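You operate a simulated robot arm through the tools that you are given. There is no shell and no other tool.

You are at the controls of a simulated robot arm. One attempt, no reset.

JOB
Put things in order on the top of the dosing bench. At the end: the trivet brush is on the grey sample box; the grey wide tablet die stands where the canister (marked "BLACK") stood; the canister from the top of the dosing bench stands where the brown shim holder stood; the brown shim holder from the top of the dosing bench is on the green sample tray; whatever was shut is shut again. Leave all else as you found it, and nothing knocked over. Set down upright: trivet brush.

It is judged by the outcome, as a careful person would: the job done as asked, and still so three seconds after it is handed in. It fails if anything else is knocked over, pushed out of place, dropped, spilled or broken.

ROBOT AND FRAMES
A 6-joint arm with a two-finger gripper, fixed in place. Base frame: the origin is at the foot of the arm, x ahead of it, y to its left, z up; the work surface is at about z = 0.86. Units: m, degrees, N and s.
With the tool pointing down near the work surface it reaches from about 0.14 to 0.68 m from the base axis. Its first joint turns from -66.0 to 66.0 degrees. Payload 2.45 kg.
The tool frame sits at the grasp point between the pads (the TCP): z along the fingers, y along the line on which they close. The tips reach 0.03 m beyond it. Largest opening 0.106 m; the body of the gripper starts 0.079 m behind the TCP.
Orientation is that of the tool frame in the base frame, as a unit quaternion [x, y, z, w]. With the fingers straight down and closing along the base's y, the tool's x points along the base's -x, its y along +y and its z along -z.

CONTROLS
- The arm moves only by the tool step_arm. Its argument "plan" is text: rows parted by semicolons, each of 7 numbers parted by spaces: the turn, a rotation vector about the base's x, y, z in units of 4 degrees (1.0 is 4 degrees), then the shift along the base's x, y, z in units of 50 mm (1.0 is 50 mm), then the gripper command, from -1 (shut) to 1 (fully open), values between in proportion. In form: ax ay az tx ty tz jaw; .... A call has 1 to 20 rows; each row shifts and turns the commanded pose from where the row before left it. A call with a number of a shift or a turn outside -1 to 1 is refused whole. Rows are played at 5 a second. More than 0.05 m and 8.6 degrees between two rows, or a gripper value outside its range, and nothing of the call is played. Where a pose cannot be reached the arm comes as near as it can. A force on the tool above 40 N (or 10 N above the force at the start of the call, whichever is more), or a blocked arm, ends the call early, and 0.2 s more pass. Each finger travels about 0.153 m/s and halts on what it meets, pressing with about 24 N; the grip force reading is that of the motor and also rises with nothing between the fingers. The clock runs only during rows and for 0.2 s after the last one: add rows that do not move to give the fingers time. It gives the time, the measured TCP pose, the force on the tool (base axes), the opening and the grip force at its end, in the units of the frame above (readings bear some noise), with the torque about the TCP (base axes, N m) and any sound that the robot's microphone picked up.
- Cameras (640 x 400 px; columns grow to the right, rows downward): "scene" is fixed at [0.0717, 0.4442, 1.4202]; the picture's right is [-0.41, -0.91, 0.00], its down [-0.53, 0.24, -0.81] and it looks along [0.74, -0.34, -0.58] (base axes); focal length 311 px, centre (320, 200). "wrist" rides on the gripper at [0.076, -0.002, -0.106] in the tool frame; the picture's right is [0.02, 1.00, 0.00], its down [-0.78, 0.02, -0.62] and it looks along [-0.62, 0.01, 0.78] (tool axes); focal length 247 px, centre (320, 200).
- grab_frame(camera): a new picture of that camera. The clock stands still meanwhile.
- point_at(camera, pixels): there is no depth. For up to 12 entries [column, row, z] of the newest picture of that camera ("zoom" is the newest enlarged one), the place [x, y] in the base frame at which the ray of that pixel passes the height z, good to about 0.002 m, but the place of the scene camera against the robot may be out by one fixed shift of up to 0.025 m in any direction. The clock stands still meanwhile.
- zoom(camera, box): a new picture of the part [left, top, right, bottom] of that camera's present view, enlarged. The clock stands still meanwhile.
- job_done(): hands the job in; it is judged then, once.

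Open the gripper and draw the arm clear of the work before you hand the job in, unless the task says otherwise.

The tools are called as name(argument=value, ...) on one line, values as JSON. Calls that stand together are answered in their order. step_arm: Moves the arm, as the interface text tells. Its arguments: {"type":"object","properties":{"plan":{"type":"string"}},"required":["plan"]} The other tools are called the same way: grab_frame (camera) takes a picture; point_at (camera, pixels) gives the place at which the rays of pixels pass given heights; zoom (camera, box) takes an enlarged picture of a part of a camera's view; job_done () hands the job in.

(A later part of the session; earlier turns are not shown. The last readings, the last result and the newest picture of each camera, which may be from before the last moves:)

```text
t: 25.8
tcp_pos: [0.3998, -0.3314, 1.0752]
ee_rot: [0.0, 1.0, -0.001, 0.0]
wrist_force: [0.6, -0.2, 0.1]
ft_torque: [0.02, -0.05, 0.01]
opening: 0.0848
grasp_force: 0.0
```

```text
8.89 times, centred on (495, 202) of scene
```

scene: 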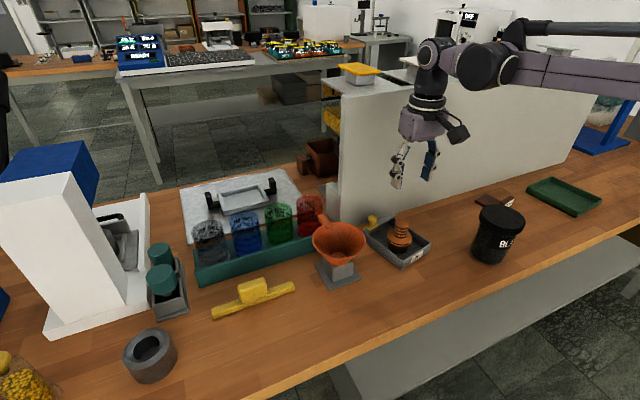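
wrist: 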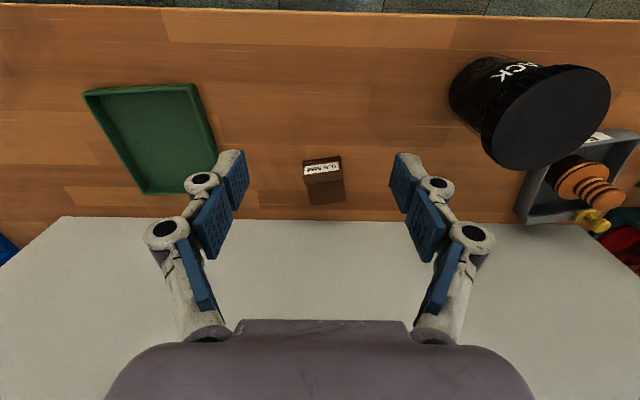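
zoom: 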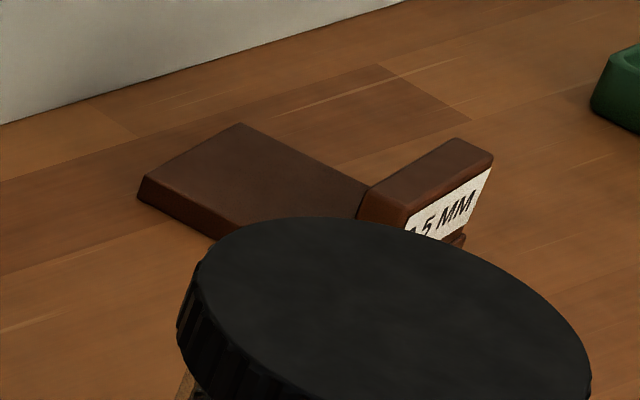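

The shim holder's footprint centre is ≈(0.540, -0.320) with yaw ≈ +9.5°; plate 76×56 mm. Before picking it I test whether a vertical tool reaches over the green tray at about (0.465, -0.51).

step_arm(plan="0 0 0 0.325 -0.895 0 0.6;0 0 0 0.325 -0.895 0 0.6;0 0 0 0.325 -0.895 0 0.6;0 0 0 0.325 -0.895 0 0.6;0 0 0 0 0 -0.8 0.6;0 0 0 0 0 -0.8 0.6;0 0 0 0 0 -0.8 0.6;0 0 0 0 0 -0.4 0.6;0 0 0 0 0 0 0.6")

grab_frame(camera="wrist")

zoom(camera="scene", box=[440, 0, 640, 230])

```text
t: 27.8
tcp_pos: [0.438, -0.4735, 0.9196]
ee_rot: [0.0, 1.0, -0.001, 0.001]
wrist_force: [-0.3, 0.1, 0.5]
ft_torque: [0.02, 0.03, 0.01]
opening: 0.0847
grasp_force: 0.0
out of reach, approached as far as the arm can: row 3, 4
```

```text
taken
```

wrist: 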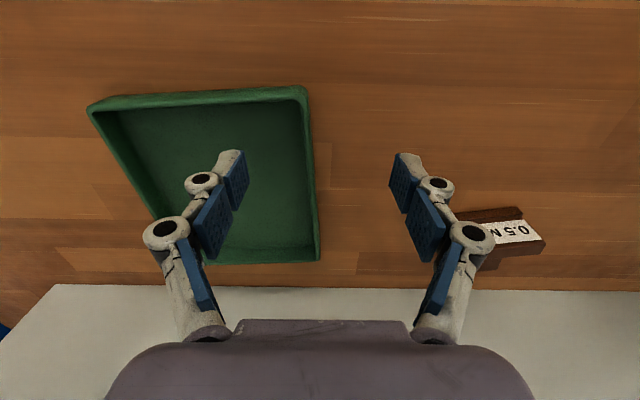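

```text
1.74 times, centred on (540, 115) of scene
```

zoom: 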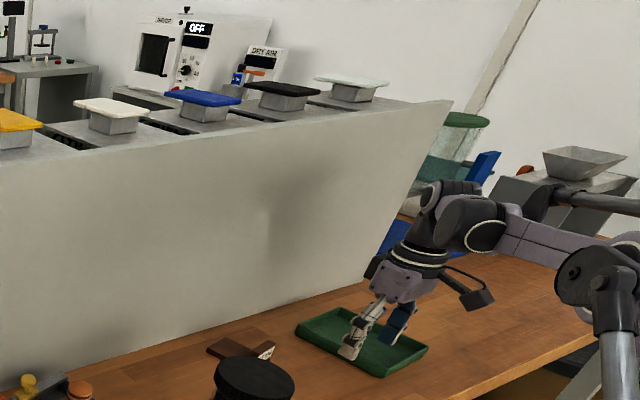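

The vertical reach clips near radius 0.645 at z≈1.07. I measure the tray from here and test how far out the arm can go at this lower height.

point_at(camera="wrist", pixels=[[88, 106, 0.878], [303, 88, 0.878], [318, 255, 0.878], [305, 250, 0.865], [294, 100, 0.865], [312, 90, 0.86], [320, 262, 0.86]])

step_arm(plan="0 0 0 0.2 -0.3 0 0.6;0 0 0 0.2 -0.3 0 0.6;0 0 0 0.2 -0.3 0 0.6;0 0 0 0 0 0 0.6")

```text
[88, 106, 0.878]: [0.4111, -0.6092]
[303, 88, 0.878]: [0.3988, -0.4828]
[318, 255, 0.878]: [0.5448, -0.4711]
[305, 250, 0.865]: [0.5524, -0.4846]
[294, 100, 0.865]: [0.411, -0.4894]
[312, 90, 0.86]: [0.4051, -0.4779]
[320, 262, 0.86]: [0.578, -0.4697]
```

```text
t: 28.8
tcp_pos: [0.4621, -0.5099, 0.9204]
ee_rot: [0.0, 1.0, 0.0, 0.0]
wrist_force: [0.8, -0.1, 0.1]
ft_torque: [0.0, 0.01, 0.0]
opening: 0.0849
grasp_force: 0.0
out of reach, approached as far as the arm can: row 3
```

The arm reaches (0.462, -0.510) at low height (r≈0.688), enough to place the shim holder with its long axis pointing outward. I rise and go to the shim block at (0.511, -0.324), yawing +9.5°.

step_arm(plan="0 0 0 -0.2 0.2 0.8 0.6;0 0 0 -0.1 0.1 0.8 0.6;0 0 0.594 0.32 0.855 0 0.6;0 0 0.594 0.32 0.855 0 0.6;0 0 0.594 0.32 0.855 0 0.6;0 0 0.594 0.32 0.855 0 0.6;0 0 0 0 0 0 0.6;0 0 0 0 0 0 0.6")

grab_frame(camera="wrist")

```text
t: 30.6
tcp_pos: [0.5116, -0.3233, 1.0002]
ee_rot: [-0.082, 0.997, -0.001, 0.0]
wrist_force: [0.2, 0.2, 0.9]
ft_torque: [-0.01, -0.01, -0.02]
opening: 0.0848
grasp_force: 0.1
```

```text
taken
```

wrist: 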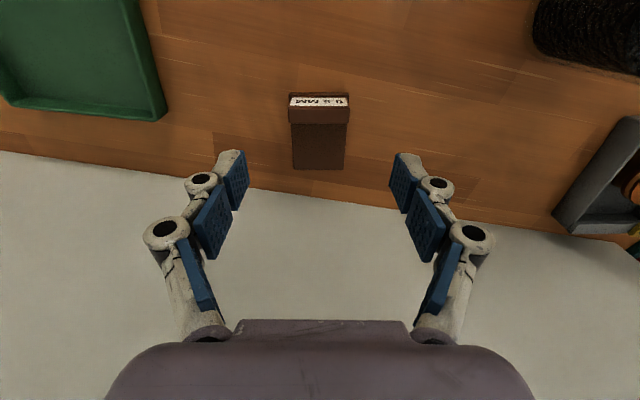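

zoom(camera="wrist", box=[270, 80, 370, 180])

point_at(camera="wrist", pixels=[[290, 107, 0.897], [350, 107, 0.897], [290, 122, 0.897], [350, 122, 0.897], [293, 169, 0.872], [345, 169, 0.872], [290, 94, 0.87], [348, 94, 0.87]])

```text
4.00 times, centred on (320, 130) of wrist
```

zoom: 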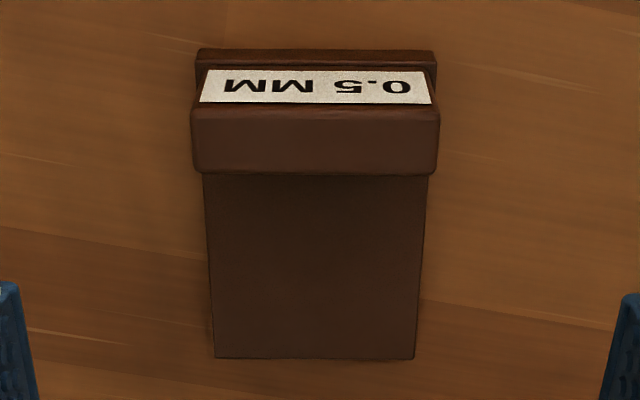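

```text
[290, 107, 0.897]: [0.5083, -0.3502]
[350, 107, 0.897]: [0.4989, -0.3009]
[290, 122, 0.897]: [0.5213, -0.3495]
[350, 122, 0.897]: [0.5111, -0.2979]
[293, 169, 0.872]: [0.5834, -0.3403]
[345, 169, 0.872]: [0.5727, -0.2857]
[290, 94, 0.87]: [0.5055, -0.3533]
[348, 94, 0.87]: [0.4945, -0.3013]
```

The shim holder is square to the gripper and centred. I lower to TCP z≈0.906 (tips just above the plate) and close on the block.

step_arm(plan="0 0 0 0 -0.01 -0.8 0.6;0 0 0 0 0 -0.7 0.6;0 0 0 0 0 -0.38 0.6;0 0 0 0 0 0 0.6;0 0 0 0 0 0 -1;0 0 0 0 0 0 -1;0 0 0 0 0 0 -1;0 0 0 0 0 0 -1")

grab_frame(camera="wrist")

```text
t: 32.4
tcp_pos: [0.5118, -0.3243, 0.9051]
ee_rot: [-0.084, 0.996, -0.001, 0.001]
wrist_force: [-0.2, 0.3, -0.2]
ft_torque: [0.03, 0.01, -0.01]
opening: 0.051
grasp_force: 24.2
```

```text
taken
```

wrist: 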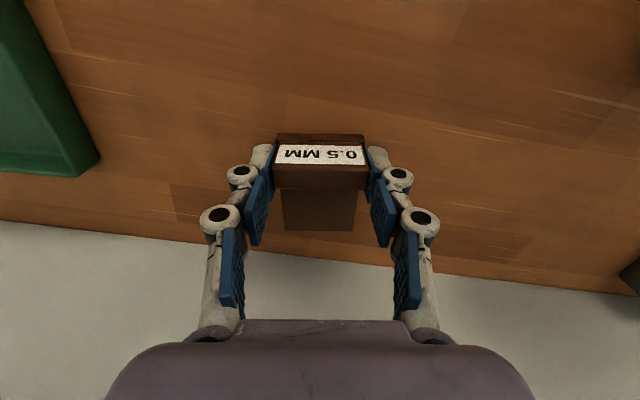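

Gripped at 0.051 m. I lift 5 cm and check that it hangs level.

step_arm(plan="0 0 0 0 0 0.2 -1;0 0 0 0 0 0.5 -1;0 0 0 0 0 0.3 -1;0 0 0 0 0 0 -1")

grab_frame(camera="wrist")

zoom(camera="scene", box=[440, 120, 580, 230])

```text
t: 33.4
tcp_pos: [0.51, -0.3244, 0.9566]
ee_rot: [-0.083, 0.997, -0.001, 0.0]
wrist_force: [0.3, -0.9, -0.1]
ft_torque: [0.0, -0.04, -0.02]
opening: 0.0507
grasp_force: 23.6
```

```text
taken
```

wrist: 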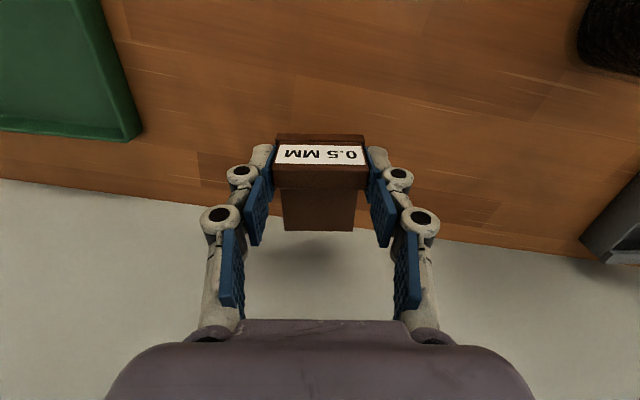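

```text
3.64 times, centred on (510, 175) of scene
```

zoom: 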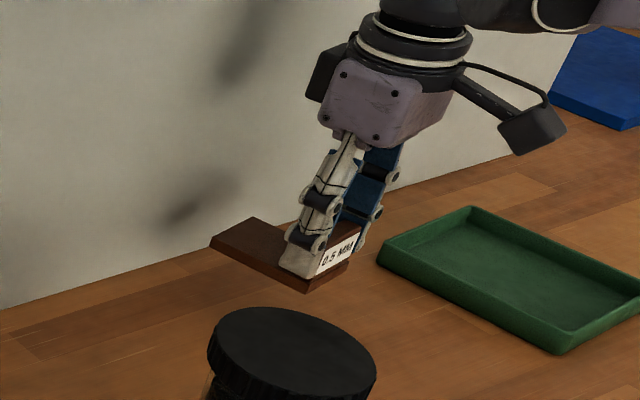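

The holder hangs level and is light. I carry it to the tray with the yaw turning to -70°, keeping z≈0.957.

step_arm(plan="0 0 -0.99 -0.06 -0.179 0 -1;0 0 -0.99 -0.06 -0.179 0 -1;0 0 -0.99 -0.06 -0.179 0 -1;0 0 -0.99 -0.06 -0.179 0 -1;0 0 -0.99 -0.06 -0.179 0 -1;0 0 -0.99 -0.06 -0.179 0 -1;0 0 -0.99 -0.06 -0.179 0 -1;0 0 -0.99 -0.06 -0.179 0 -1;0 0 -0.99 -0.06 -0.179 0 -1;0 0 -0.99 -0.06 -0.179 0 -1;0 0 -0.99 -0.06 -0.179 0 -1;0 0 -0.99 -0.06 -0.179 0 -1;0 0 -0.99 -0.06 -0.179 0 -1;0 0 -0.99 -0.06 -0.179 0 -1;0 0 -0.99 -0.06 -0.179 0 -1;0 0 -0.99 -0.06 -0.179 0 -1;0 0 -0.99 -0.06 -0.179 0 -1;0 0 -0.99 -0.06 -0.179 0 -1;0 0 -0.99 -0.06 -0.179 0 -1;0 0 -0.99 -0.06 -0.179 0 -1")

grab_frame(camera="wrist")

zoom(camera="scene", box=[480, 100, 640, 230])

```text
t: 37.6
tcp_pos: [0.4526, -0.5033, 0.9555]
ee_rot: [0.572, 0.82, -0.001, -0.001]
wrist_force: [0.8, 0.0, -0.8]
ft_torque: [0.03, -0.02, 0.01]
opening: 0.051
grasp_force: 24.1
```

```text
taken
```

wrist: 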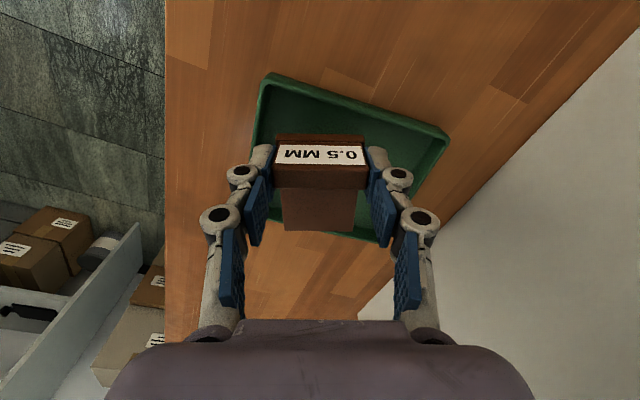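

```text
3.08 times, centred on (560, 165) of scene
```

zoom: 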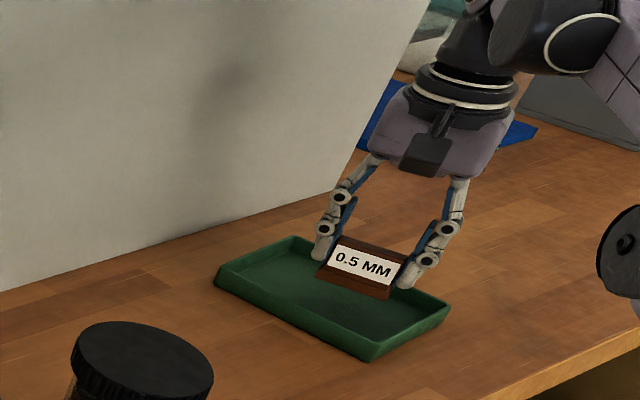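

I check the tray edges from this pose to be sure the plate falls inside.

point_at(camera="wrist", pixels=[[264, 75, 0.878], [448, 137, 0.878], [258, 140, 0.878], [380, 243, 0.878], [270, 88, 0.866], [437, 143, 0.866], [385, 235, 0.866]])

zoom(camera="wrist", box=[220, 60, 460, 260])

```text
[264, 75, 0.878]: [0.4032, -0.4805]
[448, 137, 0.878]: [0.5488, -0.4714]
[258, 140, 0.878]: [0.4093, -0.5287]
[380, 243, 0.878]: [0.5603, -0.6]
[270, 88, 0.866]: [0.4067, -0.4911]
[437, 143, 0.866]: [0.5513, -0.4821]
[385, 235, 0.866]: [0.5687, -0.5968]
```

```text
2.00 times, centred on (340, 160) of wrist
```

zoom: 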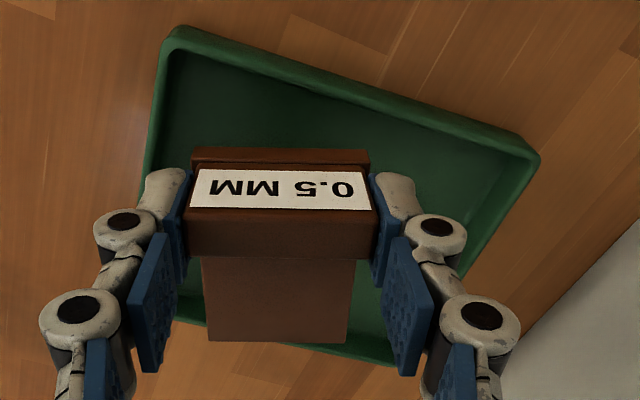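

The near-right plate corner would come too near the tray wall at -70°, so I turn another -14° to square it with the tray, shift to (0.457, -0.509) and lower.

step_arm(plan="0 0 -0.9 0.02 -0.03 0 -1;0 0 -0.9 0.02 -0.03 0 -1;0 0 -0.9 0.02 -0.03 -0.2 -1;0 0 -0.8 0.02 -0.03 -0.2 -1;0 0 0 0 0 -0.2 -1;0 0 0 0 0 0 -1;0 0 0 0 0 0 -1")

grab_frame(camera="wrist")

zoom(camera="scene", box=[500, 130, 620, 230])

```text
t: 39.2
tcp_pos: [0.4557, -0.5081, 0.9261]
ee_rot: [0.667, 0.745, 0.0, -0.001]
wrist_force: [0.2, 0.0, 0.4]
ft_torque: [-0.02, -0.01, 0.0]
opening: 0.0511
grasp_force: 23.9
```

```text
taken
```

wrist: 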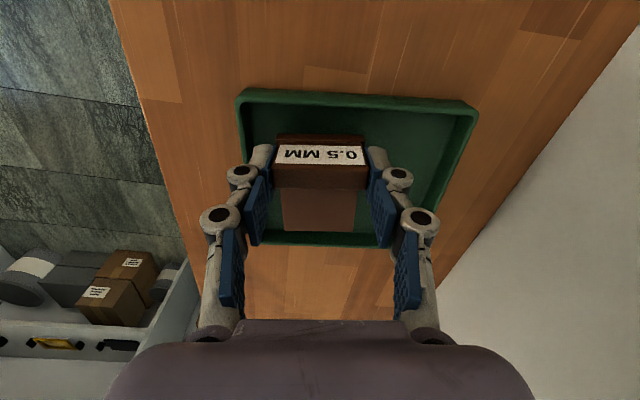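

```text
4.00 times, centred on (560, 180) of scene
```

zoom: 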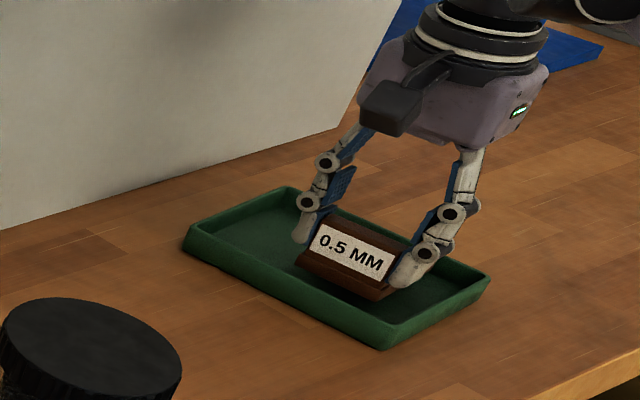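

Aligned with the tray; I shift 8 mm away from the near wall and lower toward contact slowly.

step_arm(plan="0 0 0 0.16 0 -0.1 -1;0 0 0 0 0 -0.1 -1;0 0 0 0 0 0 -1")

step_arm(plan="0 0 0 0 0 -0.04 -1;0 0 0 0 0 0 -1")

step_arm(plan="0 0 0 0 0 -0.03 -1;0 0 0 0 0 0 -1")

```text
t: 40.0
tcp_pos: [0.4646, -0.5089, 0.916]
ee_rot: [0.667, 0.745, -0.001, 0.0]
wrist_force: [-0.6, 0.0, 0.7]
ft_torque: [0.03, 0.0, 0.01]
opening: 0.051
grasp_force: 23.8
```

```text
t: 40.6
tcp_pos: [0.4636, -0.5083, 0.9144]
ee_rot: [0.667, 0.745, -0.001, -0.001]
wrist_force: [0.5, -0.6, -0.5]
ft_torque: [0.03, 0.01, 0.02]
opening: 0.051
grasp_force: 23.4
```

```text
t: 41.2
tcp_pos: [0.4635, -0.5079, 0.9128]
ee_rot: [0.667, 0.745, 0.0, -0.001]
wrist_force: [-0.2, -0.3, -1.7]
ft_torque: [0.0, 0.02, -0.01]
opening: 0.0509
grasp_force: 24.3
```

step_arm(plan="0 0 0 0 0 -0.03 -1;0 0 0 0 0 0 -1")

step_arm(plan="0 0 0 0 0 -0.03 -1;0 0 0 0 0 0 -1")

step_arm(plan="0 0 0 0 0 -0.02 -1;0 0 0 0 0 0 -1")

```text
t: 41.8
tcp_pos: [0.4636, -0.5084, 0.9117]
ee_rot: [0.667, 0.745, -0.001, -0.001]
wrist_force: [0.2, -0.7, 0.3]
ft_torque: [0.04, 0.03, 0.01]
opening: 0.0509
grasp_force: 24.4
```

```text
t: 42.4
tcp_pos: [0.4634, -0.507, 0.9091]
ee_rot: [0.668, 0.745, -0.001, -0.001]
wrist_force: [-0.2, -0.2, -0.4]
ft_torque: [0.01, 0.0, 0.02]
opening: 0.051
grasp_force: 23.5
```

```text
t: 43.0
tcp_pos: [0.4636, -0.5083, 0.9091]
ee_rot: [0.667, 0.745, 0.0, 0.0]
wrist_force: [2.1, -0.1, 10.4]
ft_torque: [-0.14, 0.01, 0.05]
opening: 0.0507
grasp_force: 24.1
```

Contact (10 N) at z≈0.909. I open gently to ~0.064 m and rise straight up.

step_arm(plan="0 0 0 0 0 0.01 -1;0 0 0 0 0 0 0;0 0 0 0 0 0 0.2;0 0 0 0 0 0 0.2;0 0 0 0 0 0.3 0.2;0 0 0 0 0 0.6 0.2;0 0 0 -0.2 0.3 0.7 0.2;0 0 0 -0.2 0.3 0.7 0.2;0 0 0 0 0 0 0.2")

grab_frame(camera="wrist")

zoom(camera="scene", box=[460, 100, 640, 270])

```text
t: 45.0
tcp_pos: [0.4402, -0.4751, 1.0231]
ee_rot: [0.667, 0.745, -0.001, 0.0]
wrist_force: [-0.2, 0.4, -0.3]
ft_torque: [0.0, 0.0, 0.01]
opening: 0.0637
grasp_force: 0.1
out of reach, approached as far as the arm can: row 6
```

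```text
taken
```

wrist: 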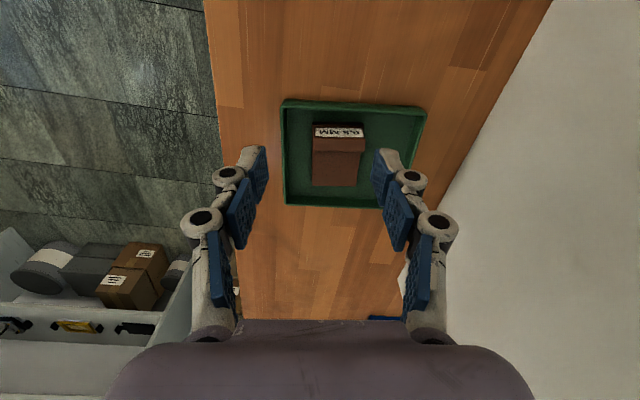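

```text
2.35 times, centred on (550, 185) of scene
```

zoom: 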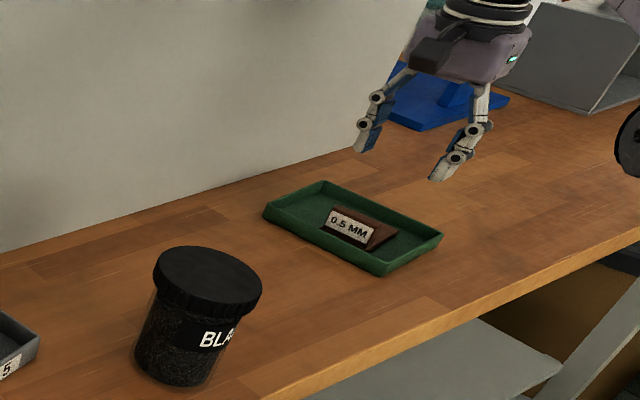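

The shim holder lies flat within the green tray. I turn the yaw back while moving to a viewing position for the canister, gripper fully open.

step_arm(plan="0 0 1 -0.12 0.338 0.1 1;0 0 1 -0.12 0.338 0.1 1;0 0 1 -0.12 0.338 0.1 1;0 0 1 -0.12 0.338 0.1 1;0 0 1 -0.12 0.338 0.1 1;0 0 1 -0.12 0.338 0.1 1;0 0 1 -0.12 0.338 0.1 1;0 0 1 -0.12 0.338 0.1 1;0 0 1 -0.12 0.338 0.1 1;0 0 1 -0.12 0.338 0.1 1;0 0 1 -0.12 0.338 0 1;0 0 1 -0.12 0.338 0 1;0 0 1 -0.12 0.338 0 1;0 0 1 -0.12 0.338 0 1;0 0 1 -0.12 0.338 0 1;0 0 1 -0.12 0.338 0 1;0 0 1 -0.12 0.338 0 1;0 0 1 -0.12 0.338 0 1;0 0 1 -0.12 0.338 0 1;0 0 1 -0.12 0.338 0 1")

step_arm(plan="0 0 0.95 0 0 0 1;0 0 0 0 0 0 1;0 0 0 0 0 0 1")

grab_frame(camera="wrist")

zoom(camera="wrist", box=[240, 90, 420, 230])

```text
t: 49.2
tcp_pos: [0.3194, -0.1365, 1.0723]
ee_rot: [0.031, 1.0, -0.001, 0.0]
wrist_force: [0.3, 0.0, 0.4]
ft_torque: [-0.01, -0.02, 0.01]
opening: 0.106
grasp_force: 0.1
```

```text
t: 50.0
tcp_pos: [0.3205, -0.1376, 1.0724]
ee_rot: [0.0, 1.0, -0.001, 0.001]
wrist_force: [0.8, -0.5, -0.2]
ft_torque: [-0.01, -0.04, 0.03]
opening: 0.106
grasp_force: 0.0
```

```text
taken
```

wrist: 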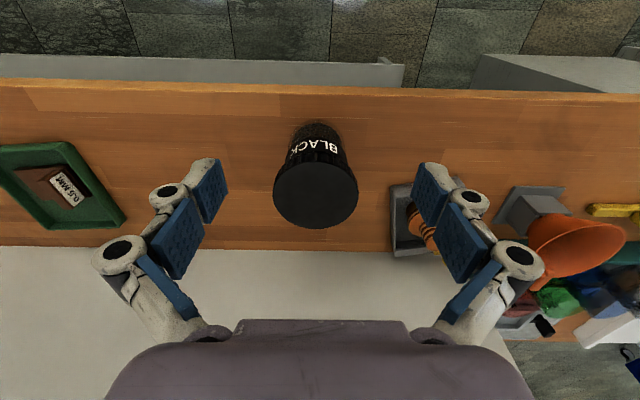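

```text
2.86 times, centred on (330, 160) of wrist
```

zoom: 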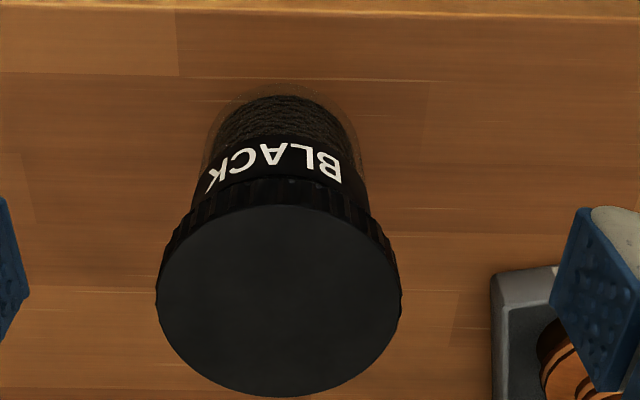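

point_at(camera="zoom", pixels=[[156, 300, 0.978], [402, 304, 0.978], [280, 205, 0.978], [278, 397, 0.978], [279, 300, 0.978], [282, 82, 0.86], [207, 140, 0.86], [360, 140, 0.86], [280, 205, 0.985], [278, 397, 0.985], [280, 205, 0.97], [278, 397, 0.97]])

```text
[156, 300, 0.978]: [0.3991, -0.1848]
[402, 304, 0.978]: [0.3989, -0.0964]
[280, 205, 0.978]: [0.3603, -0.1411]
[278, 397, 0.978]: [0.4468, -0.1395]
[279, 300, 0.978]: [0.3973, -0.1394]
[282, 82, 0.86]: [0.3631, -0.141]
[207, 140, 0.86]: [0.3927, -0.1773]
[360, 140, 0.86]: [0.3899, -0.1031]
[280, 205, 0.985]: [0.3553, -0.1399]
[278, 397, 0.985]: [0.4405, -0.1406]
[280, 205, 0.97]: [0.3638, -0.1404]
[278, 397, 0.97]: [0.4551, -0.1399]
```

Canister axis is (0.400, -0.1405), lid diameter ≈0.086, top ≈0.982. I move over it, checking alignment before lowering.

step_arm(plan="0 0 0 0.8 -0.03 0 1;0 0 0 0.8 -0.03 0 1;0 0 0 0 0 -0.5 1;0 0 0 0 0 0 1")

grab_frame(camera="wrist")

zoom(camera="scene", box=[420, 120, 580, 280])

```text
t: 51.0
tcp_pos: [0.4002, -0.1403, 1.0463]
ee_rot: [-0.001, 1.0, -0.001, 0.0]
wrist_force: [0.1, 0.4, -0.5]
ft_torque: [0.01, 0.0, 0.01]
opening: 0.1061
grasp_force: 0.1
```

```text
taken
```

wrist: 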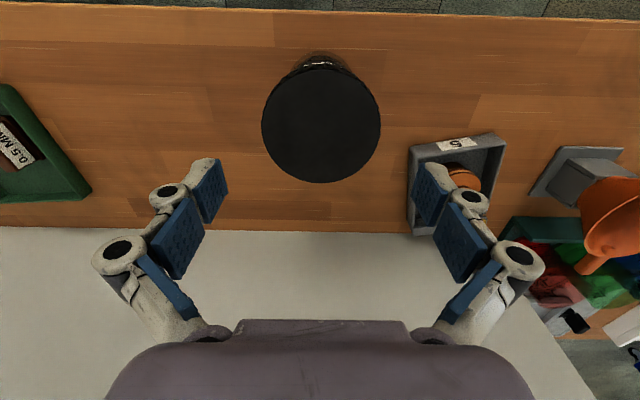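

```text
2.50 times, centred on (500, 200) of scene
```

zoom: 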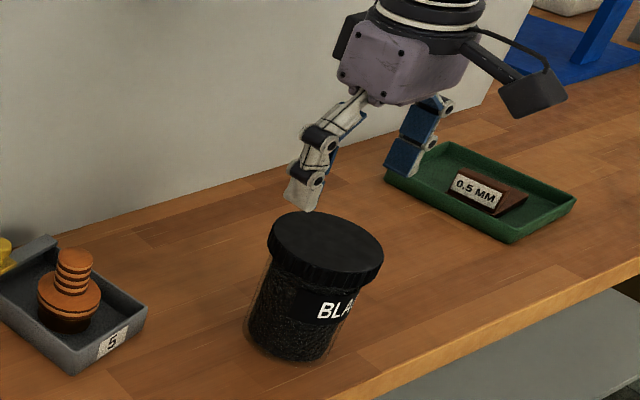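

Lid is centred (col 321). I lower to TCP z≈0.966 and close.

step_arm(plan="0 0 0 0 0 -0.6 1;0 0 0 0 0 -0.6 1;0 0 0 0 0 -0.4 1;0 0 0 0 0 0 1")

step_arm(plan="0 0 0 0 0 0 0.7;0 0 0 0 0 0 0.5;0 0 0 0 0 0 -1;0 0 0 0 0 0 -1;0 0 0 0 0 0 -1")

grab_frame(camera="wrist")

zoom(camera="scene", box=[440, 150, 560, 280])

```text
t: 52.0
tcp_pos: [0.4013, -0.1397, 0.967]
ee_rot: [-0.001, 1.0, -0.001, -0.001]
wrist_force: [-0.6, 0.3, -0.4]
ft_torque: [0.0, 0.01, -0.02]
opening: 0.106
grasp_force: 0.1
```

```text
t: 53.2
tcp_pos: [0.401, -0.14, 0.9671]
ee_rot: [0.0, 1.0, 0.0, 0.001]
wrist_force: [0.5, 0.2, 7.0]
ft_torque: [-0.03, -0.01, 0.02]
opening: 0.0841
grasp_force: 23.9
```

```text
taken
```

wrist: 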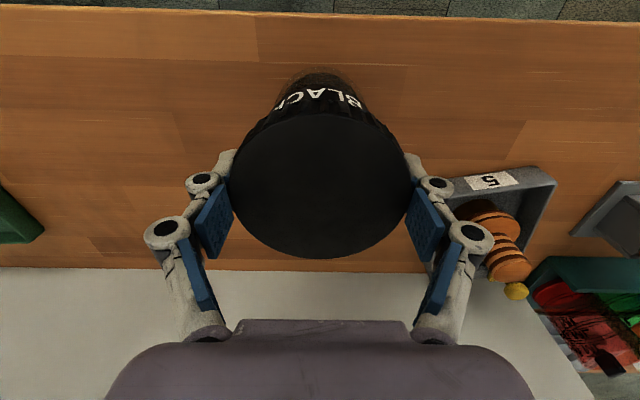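

```text
3.08 times, centred on (500, 215) of scene
```

zoom: 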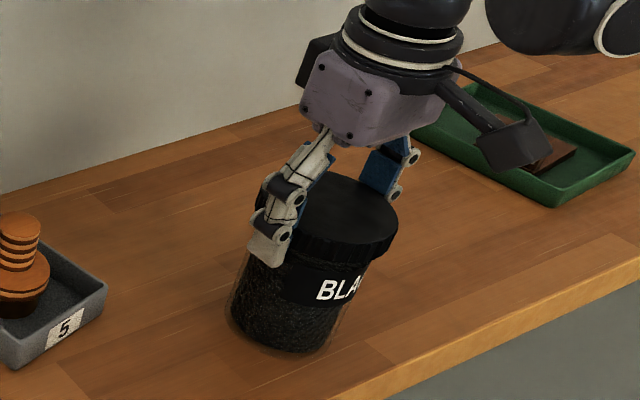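

Gripped on the lid at 0.084 m. I do a small test lift of 8 mm to see whether the whole canister comes.

step_arm(plan="0 0 0 0 0 0.08 -1;0 0 0 0 0 0.08 -1;0 0 0 0 0 0 -1")

zoom(camera="scene", box=[440, 150, 560, 280])

grab_frame(camera="wrist")

```text
t: 54.0
tcp_pos: [0.4003, -0.1396, 0.9758]
ee_rot: [0.0, 1.0, -0.001, 0.0]
wrist_force: [-0.1, 0.2, -2.1]
ft_torque: [0.02, -0.01, -0.01]
opening: 0.0846
grasp_force: 23.8
```

```text
3.08 times, centred on (500, 215) of scene
```

zoom: 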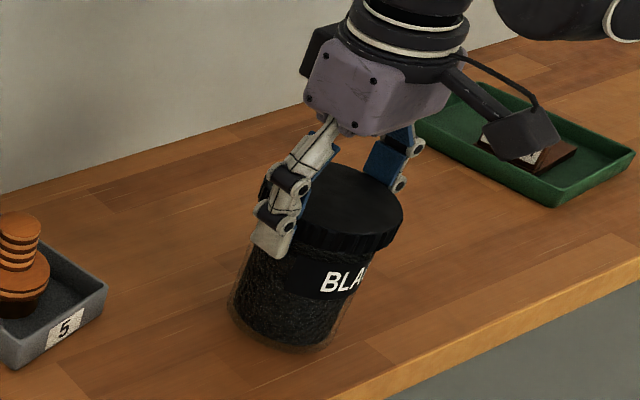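

```text
taken
```

wrist: 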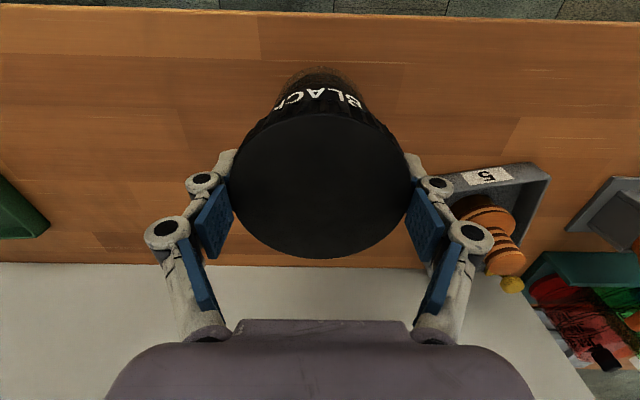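

The label and glass rose together with the lid (force ≈ -2 N). I lift another 25 mm and confirm.

step_arm(plan="0 0 0 0 0 0.25 -1;0 0 0 0 0 0.25 -1;0 0 0 0 0 0 -1")

zoom(camera="scene", box=[440, 150, 560, 280])

```text
t: 54.8
tcp_pos: [0.4008, -0.1399, 1.0009]
ee_rot: [-0.001, 1.0, -0.001, 0.001]
wrist_force: [0.6, 0.5, -1.6]
ft_torque: [0.0, 0.03, 0.0]
opening: 0.084
grasp_force: 23.6
```

```text
3.08 times, centred on (500, 215) of scene
```

zoom: 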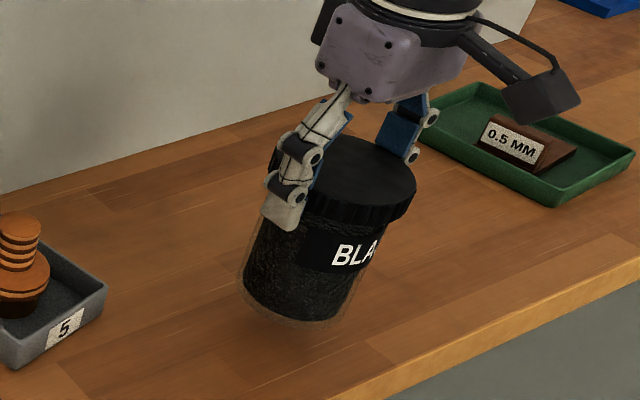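

The canister hangs whole and upright. I carry it to the shim holder's old place (0.539, -0.320), low and gently.

step_arm(plan="0 0 0 0.2 -0.26 0 -1;0 0 0 0.39 -0.51 0 -1;0 0 0 0.45 -0.58 0 -1;0 0 0 0.5 -0.65 0 -1;0 0 0 0.45 -0.58 0 -1;0 0 0 0.39 -0.51 0 -1;0 0 0 0.2 -0.26 0 -1;0 0 0 0.184 -0.25 0 -1;0 0 0 0 0 0 -1;0 0 0 0 0 0 -1")

grab_frame(camera="wrist")

zoom(camera="scene", box=[440, 100, 600, 260])

```text
t: 57.0
tcp_pos: [0.5386, -0.3215, 1.0003]
ee_rot: [-0.001, 1.0, -0.001, 0.0]
wrist_force: [0.1, 0.6, -1.8]
ft_torque: [0.04, 0.02, 0.03]
opening: 0.0843
grasp_force: 23.5
```

```text
taken
```

wrist: 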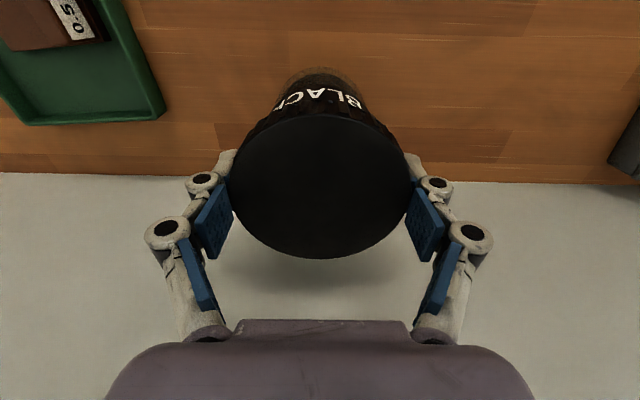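

```text
2.50 times, centred on (520, 180) of scene
```

zoom: 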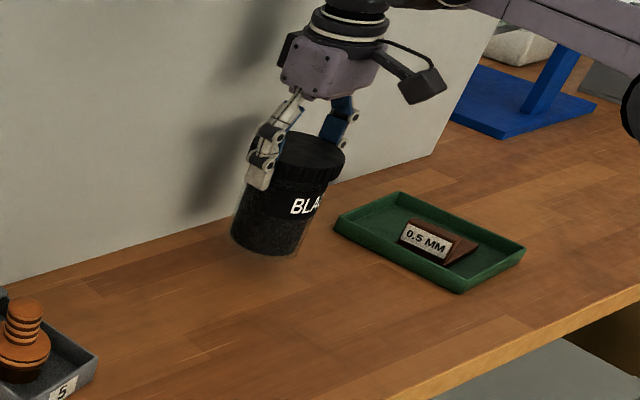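

Over the spot at (0.539, -0.3215). I lower near to contact (expected TCP z≈0.967), then in small steps.

step_arm(plan="0 0 0 0 0 -0.3 -1;0 0 0 0 0 -0.24 -1;0 0 0 0 0 -0.06 -1;0 0 0 0 0 0 -1")

step_arm(plan="0 0 0 0 0 -0.03 -1;0 0 0 0 0 0 -1")

step_arm(plan="0 0 0 0 0 -0.02 -1;0 0 0 0 0 0 -1")

```text
t: 58.0
tcp_pos: [0.5387, -0.3199, 0.9705]
ee_rot: [0.0, 1.0, -0.001, 0.0]
wrist_force: [-0.5, 0.9, -1.8]
ft_torque: [0.03, 0.0, 0.01]
opening: 0.0842
grasp_force: 24.0
```

```text
t: 58.6
tcp_pos: [0.539, -0.3204, 0.9697]
ee_rot: [-0.001, 1.0, -0.001, 0.0]
wrist_force: [-0.1, 0.5, -3.1]
ft_torque: [0.02, -0.01, -0.02]
opening: 0.0841
grasp_force: 23.8
```

```text
t: 59.2
tcp_pos: [0.538, -0.3213, 0.9676]
ee_rot: [-0.001, 1.0, 0.0, 0.001]
wrist_force: [0.6, 0.2, -0.1]
ft_torque: [0.02, -0.02, 0.02]
opening: 0.084
grasp_force: 23.5
```

step_arm(plan="0 0 0 0 0 -0.02 -1;0 0 0 0 0 0 -1")

step_arm(plan="0 0 0 0 0 -0.02 -1;0 0 0 0 0 0 -1")

```text
t: 59.8
tcp_pos: [0.5396, -0.3197, 0.9673]
ee_rot: [-0.001, 1.0, -0.001, 0.0]
wrist_force: [0.1, -0.2, 9.2]
ft_torque: [0.06, 0.02, -0.01]
opening: 0.0842
grasp_force: 23.9
```

```text
t: 60.4
tcp_pos: [0.5387, -0.3207, 0.9675]
ee_rot: [0.0, 1.0, -0.001, 0.001]
wrist_force: [1.4, -1.7, 18.1]
ft_torque: [-0.05, -0.01, -0.12]
opening: 0.0846
grasp_force: 24.1
```

The canister stands on the bench (18 N contact). I unload 1 mm, open fully, and rise clear.

step_arm(plan="0 0 0 0 0 0.02 -1;0 0 0 0 0 0 0.8;0 0 0 0 0 0 1;0 0 0 0 0 0 1;0 0 0 0 0 0.4 1;0 0 0 0 0 0.6 1;0 0 0 -0.2 0.1 0.6 1;0 0 0 -0.4 0.3 0.5 1;0 0 0 0 0 0 1")

grab_frame(camera="wrist")

zoom(camera="scene", box=[360, 100, 620, 270])

```text
t: 62.4
tcp_pos: [0.5109, -0.2991, 1.0731]
ee_rot: [-0.001, 1.0, -0.001, -0.001]
wrist_force: [0.1, 0.7, 0.0]
ft_torque: [0.02, -0.04, -0.01]
opening: 0.106
grasp_force: 0.1
```

```text
taken
```

wrist: 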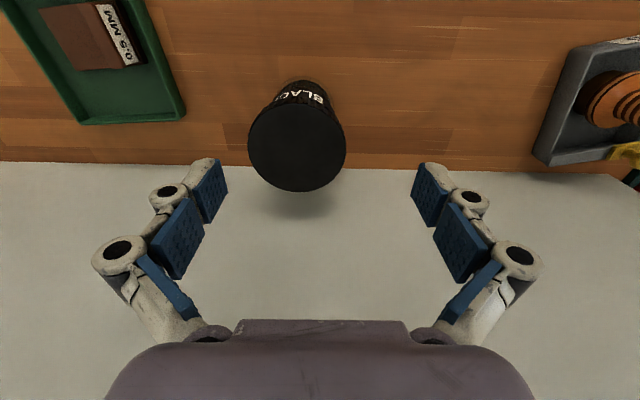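

```text
2.35 times, centred on (490, 185) of scene
```

zoom: 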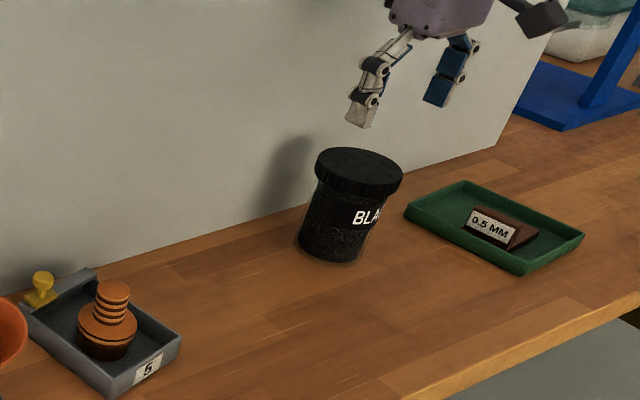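

All good so far: the canister stands upright where the shim holder was. Now the die: I swing inward and to the left with a yaw of +53° to face it for measurement.

step_arm(plan="0 0 0.825 -0.5 0.8 0 1;0 0 0.825 -0.5 0.8 0 1;0 0 0.825 -0.5 0.8 0 1;0 0 0.825 -0.5 0.8 0 1;0 0 0.825 -0.5 0.8 0 1;0 0 0.825 -0.5 0.8 0 1;0 0 0.825 -0.5 0.8 0 1;0 0 0.825 -0.5 0.8 0 1;0 0 0.825 0 0.95 0 1;0 0 0.825 0 0.95 0 1;0 0 0.825 0 0.95 0 1;0 0 0.825 0 0.95 0 1;0 0 0.825 0 0.95 0 1;0 0 0.825 0 0.95 0 1;0 0 0.825 0 0.95 0 1;0 0 0.825 0 0.95 0 1;0 0 0 0 0 0 1;0 0 0 0 0 0 1")

grab_frame(camera="wrist")

zoom(camera="wrist", box=[230, 60, 420, 220])

grab_frame(camera="scene")

```text
t: 66.2
tcp_pos: [0.3072, 0.4003, 1.072]
ee_rot: [-0.446, 0.895, -0.001, 0.001]
wrist_force: [0.6, -0.6, -0.2]
ft_torque: [0.0, -0.01, 0.06]
opening: 0.1059
grasp_force: 0.1
```

```text
taken
```

wrist: 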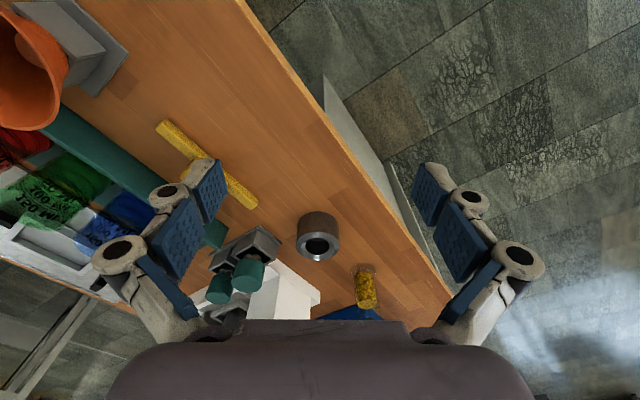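

```text
2.50 times, centred on (325, 140) of wrist
```

zoom: 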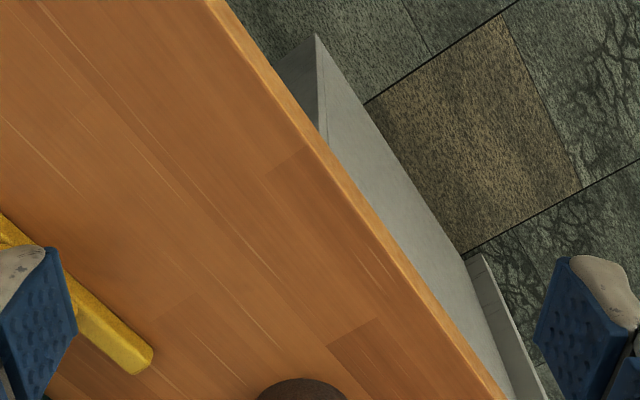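

```text
taken
```

scene: 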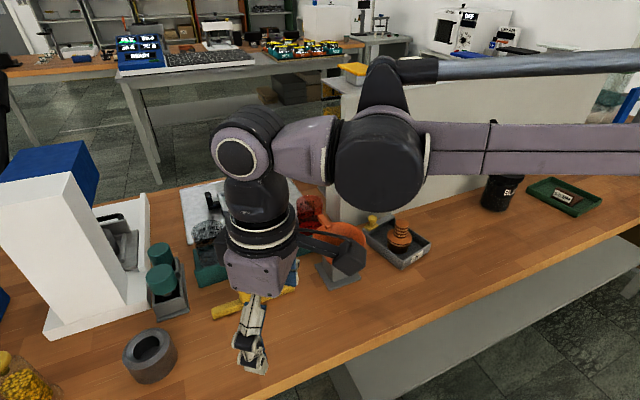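

The die is at px (318, 236), too low in the view, so I move 8 cm outward along the heading for a better look.

step_arm(plan="0 0 0 0.5 0.65 0 1;0 0 0 0.5 0.65 0 1;0 0 0 0 0 0 1;0 0 0 0 0 0 1")

grab_frame(camera="wrist")

zoom(camera="wrist", box=[220, 110, 400, 260])

```text
t: 67.2
tcp_pos: [0.3587, 0.4666, 1.0713]
ee_rot: [-0.446, 0.895, -0.001, 0.001]
wrist_force: [0.4, -0.4, -0.2]
ft_torque: [0.0, 0.04, -0.03]
opening: 0.1061
grasp_force: 0.0
```

```text
taken
```

wrist: 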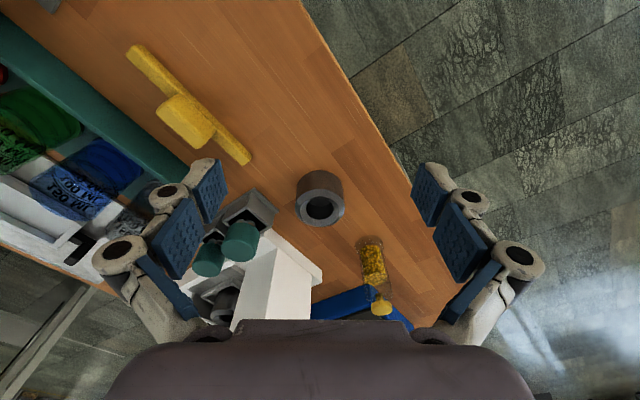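

```text
2.67 times, centred on (310, 185) of wrist
```

zoom: 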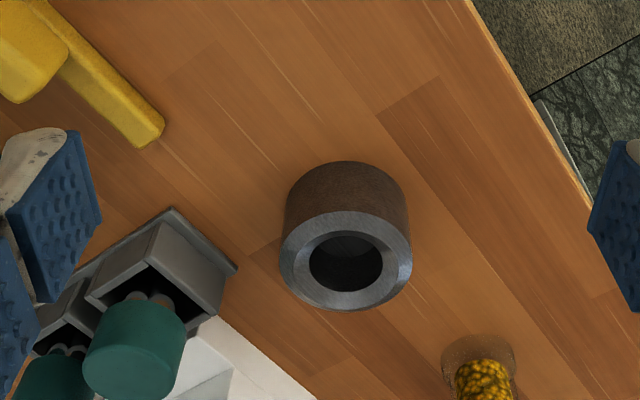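

point_at(camera="zoom", pixels=[[346, 162, 0.86], [286, 205, 0.86], [407, 198, 0.86], [346, 260, 0.9], [279, 257, 0.9], [412, 258, 0.9], [346, 212, 0.9], [346, 310, 0.9], [346, 212, 0.91], [346, 310, 0.91], [238, 268, 0.862], [175, 208, 0.862]])

point_at(camera="zoom", pixels=[[163, 130, 0.88], [160, 145, 0.86], [445, 350, 0.86], [515, 365, 0.86], [470, 0, 0.86], [590, 215, 0.86], [215, 315, 0.87], [316, 400, 0.87]])

```text
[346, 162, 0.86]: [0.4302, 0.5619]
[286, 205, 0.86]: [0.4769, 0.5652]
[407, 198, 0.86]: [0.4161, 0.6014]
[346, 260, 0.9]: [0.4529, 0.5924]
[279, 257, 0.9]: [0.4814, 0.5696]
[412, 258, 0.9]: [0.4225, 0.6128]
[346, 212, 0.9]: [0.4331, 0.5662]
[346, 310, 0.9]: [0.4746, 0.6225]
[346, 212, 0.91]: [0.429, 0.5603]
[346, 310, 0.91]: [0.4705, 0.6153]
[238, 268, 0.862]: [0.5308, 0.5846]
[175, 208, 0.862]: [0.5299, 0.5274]
```

```text
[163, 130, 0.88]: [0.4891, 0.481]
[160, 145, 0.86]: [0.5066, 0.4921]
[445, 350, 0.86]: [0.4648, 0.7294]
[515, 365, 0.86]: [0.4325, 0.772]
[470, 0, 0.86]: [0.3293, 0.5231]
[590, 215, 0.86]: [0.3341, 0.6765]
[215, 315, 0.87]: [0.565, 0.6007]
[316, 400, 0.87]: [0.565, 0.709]
```

Die centre ≈(0.4525, 0.592), top ≈0.902, outer diameter ≈0.073, at r≈0.745. I tilt the tool 22° outward about the closing axis here (pads stay vertical) and then move out to z≈0.97 above it.

step_arm(plan="0.732 -0.552 0 0 0 0 0.7;0.732 -0.552 0 0 0 0 0.7;0.732 -0.552 0 0 0 0 0.7;0.732 -0.552 0 0 0 0 0.7;0.732 -0.552 0 0 0 0 0.7;0.732 -0.552 0 0 0 0 0.7;0 0 0 0 0 0 0.7;0 0 0 0 0 -0.8 0.7;0 0 0 0.4 0.53 -0.6 0.7;0 0 0 0.4 0.53 -0.6 0.7;0 0 0 0 0 0 0.7")

grab_frame(camera="wrist")

grab_frame(camera="scene")

```text
t: 69.6
tcp_pos: [0.4008, 0.5185, 0.9709]
ee_rot: [-0.437, 0.879, 0.085, 0.172]
wrist_force: [0.3, 0.0, -0.2]
ft_torque: [0.01, -0.01, 0.0]
opening: 0.0902
grasp_force: 0.0
```

```text
taken
```

wrist: 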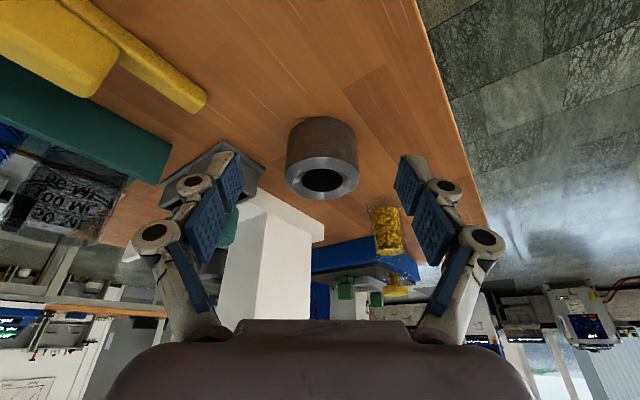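

```text
taken
```

scene: 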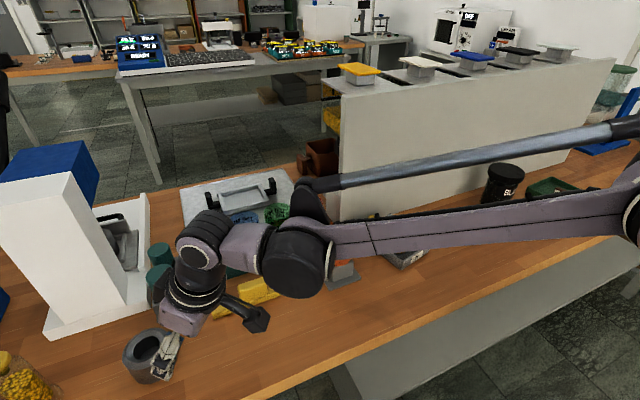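

The arm stays in the radial plane, clear of other items. I re-measure the die from here.

point_at(camera="wrist", pixels=[[322, 178, 0.902], [286, 175, 0.902], [358, 178, 0.902], [322, 117, 0.86], [289, 140, 0.87], [356, 138, 0.87], [263, 168, 0.862], [322, 158, 0.902], [322, 199, 0.902]])

zoom(camera="wrist", box=[220, 90, 420, 220])

```text
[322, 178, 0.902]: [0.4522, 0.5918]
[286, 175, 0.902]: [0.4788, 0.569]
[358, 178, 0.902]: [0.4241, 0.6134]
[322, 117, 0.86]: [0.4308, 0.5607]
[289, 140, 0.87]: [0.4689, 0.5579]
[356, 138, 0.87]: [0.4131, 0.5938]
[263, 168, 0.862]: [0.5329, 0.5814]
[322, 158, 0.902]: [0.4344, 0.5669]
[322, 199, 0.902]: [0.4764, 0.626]
```

```text
3.08 times, centred on (320, 155) of wrist
```

zoom: 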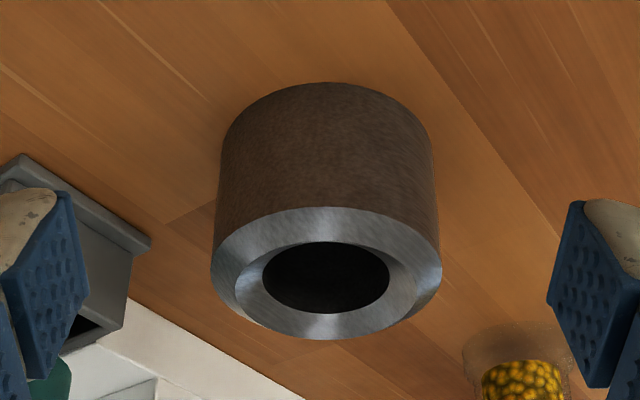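

Confirmed at (0.4525, 0.592). I move over the die at the same height and verify the reach.

step_arm(plan="0 0 0 0.478 0.683 0 0.7;0 0 0 0.478 0.683 0 0.7;0 0 0 0 0 0 0.7;0 0 0 0 0 0 0.7")

grab_frame(camera="wrist")

zoom(camera="scene", box=[80, 220, 280, 400])

```text
t: 70.6
tcp_pos: [0.4476, 0.5868, 0.9734]
ee_rot: [-0.437, 0.879, 0.085, 0.172]
wrist_force: [-0.3, -0.3, -0.5]
ft_torque: [0.03, 0.02, -0.02]
opening: 0.09
grasp_force: 0.0
```

```text
taken
```

wrist: 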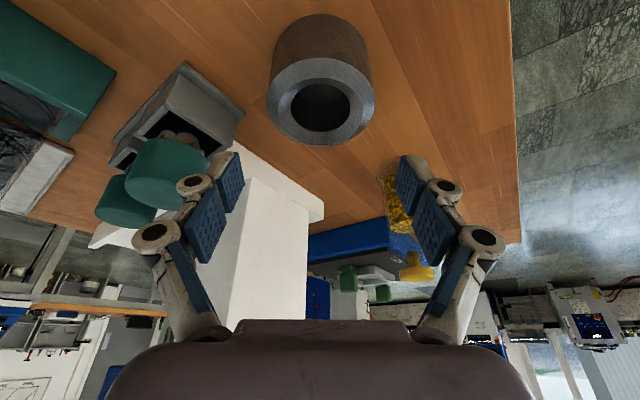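

```text
2.22 times, centred on (180, 310) of scene
```

zoom: 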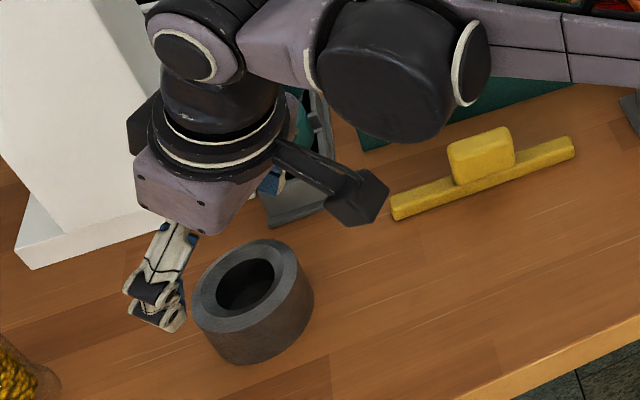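

The reach is fine. Before lowering I check the clearance between the left finger and the teal punch cap.

point_at(camera="wrist", pixels=[[165, 165, 0.93], [165, 165, 0.95], [207, 165, 0.93], [207, 165, 0.95], [207, 165, 0.97], [240, 115, 0.862], [240, 115, 0.89], [320, 105, 0.902]])

zoom(camera="wrist", box=[80, 50, 280, 260])

zoom(camera="scene", box=[120, 220, 220, 330])

```text
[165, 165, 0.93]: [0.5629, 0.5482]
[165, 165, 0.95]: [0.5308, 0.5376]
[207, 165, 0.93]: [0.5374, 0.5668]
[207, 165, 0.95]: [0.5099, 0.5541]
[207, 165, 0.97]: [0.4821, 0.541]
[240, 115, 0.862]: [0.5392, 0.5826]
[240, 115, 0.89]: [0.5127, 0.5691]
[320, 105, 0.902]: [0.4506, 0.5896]
```

```text
1.90 times, centred on (180, 155) of wrist
```

zoom: 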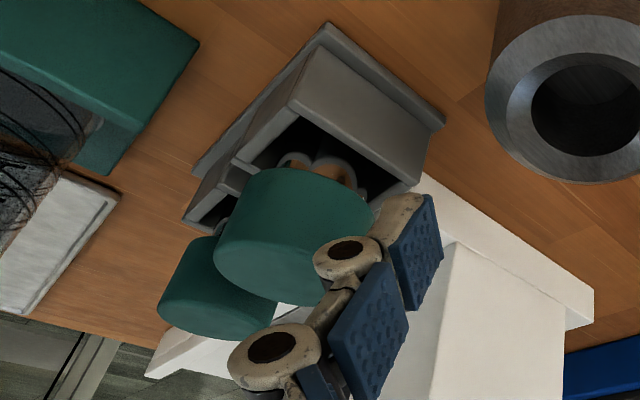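

```text
3.64 times, centred on (170, 275) of scene
```

zoom: 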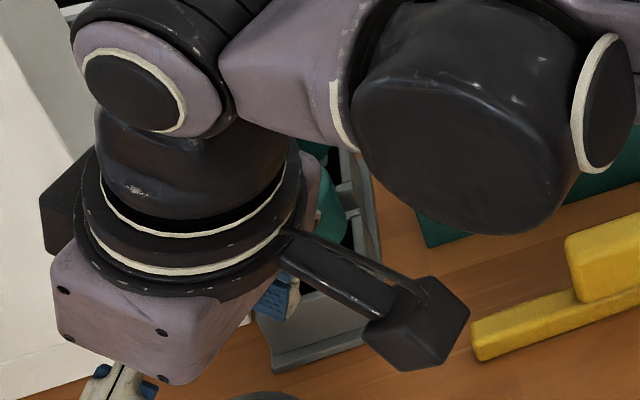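

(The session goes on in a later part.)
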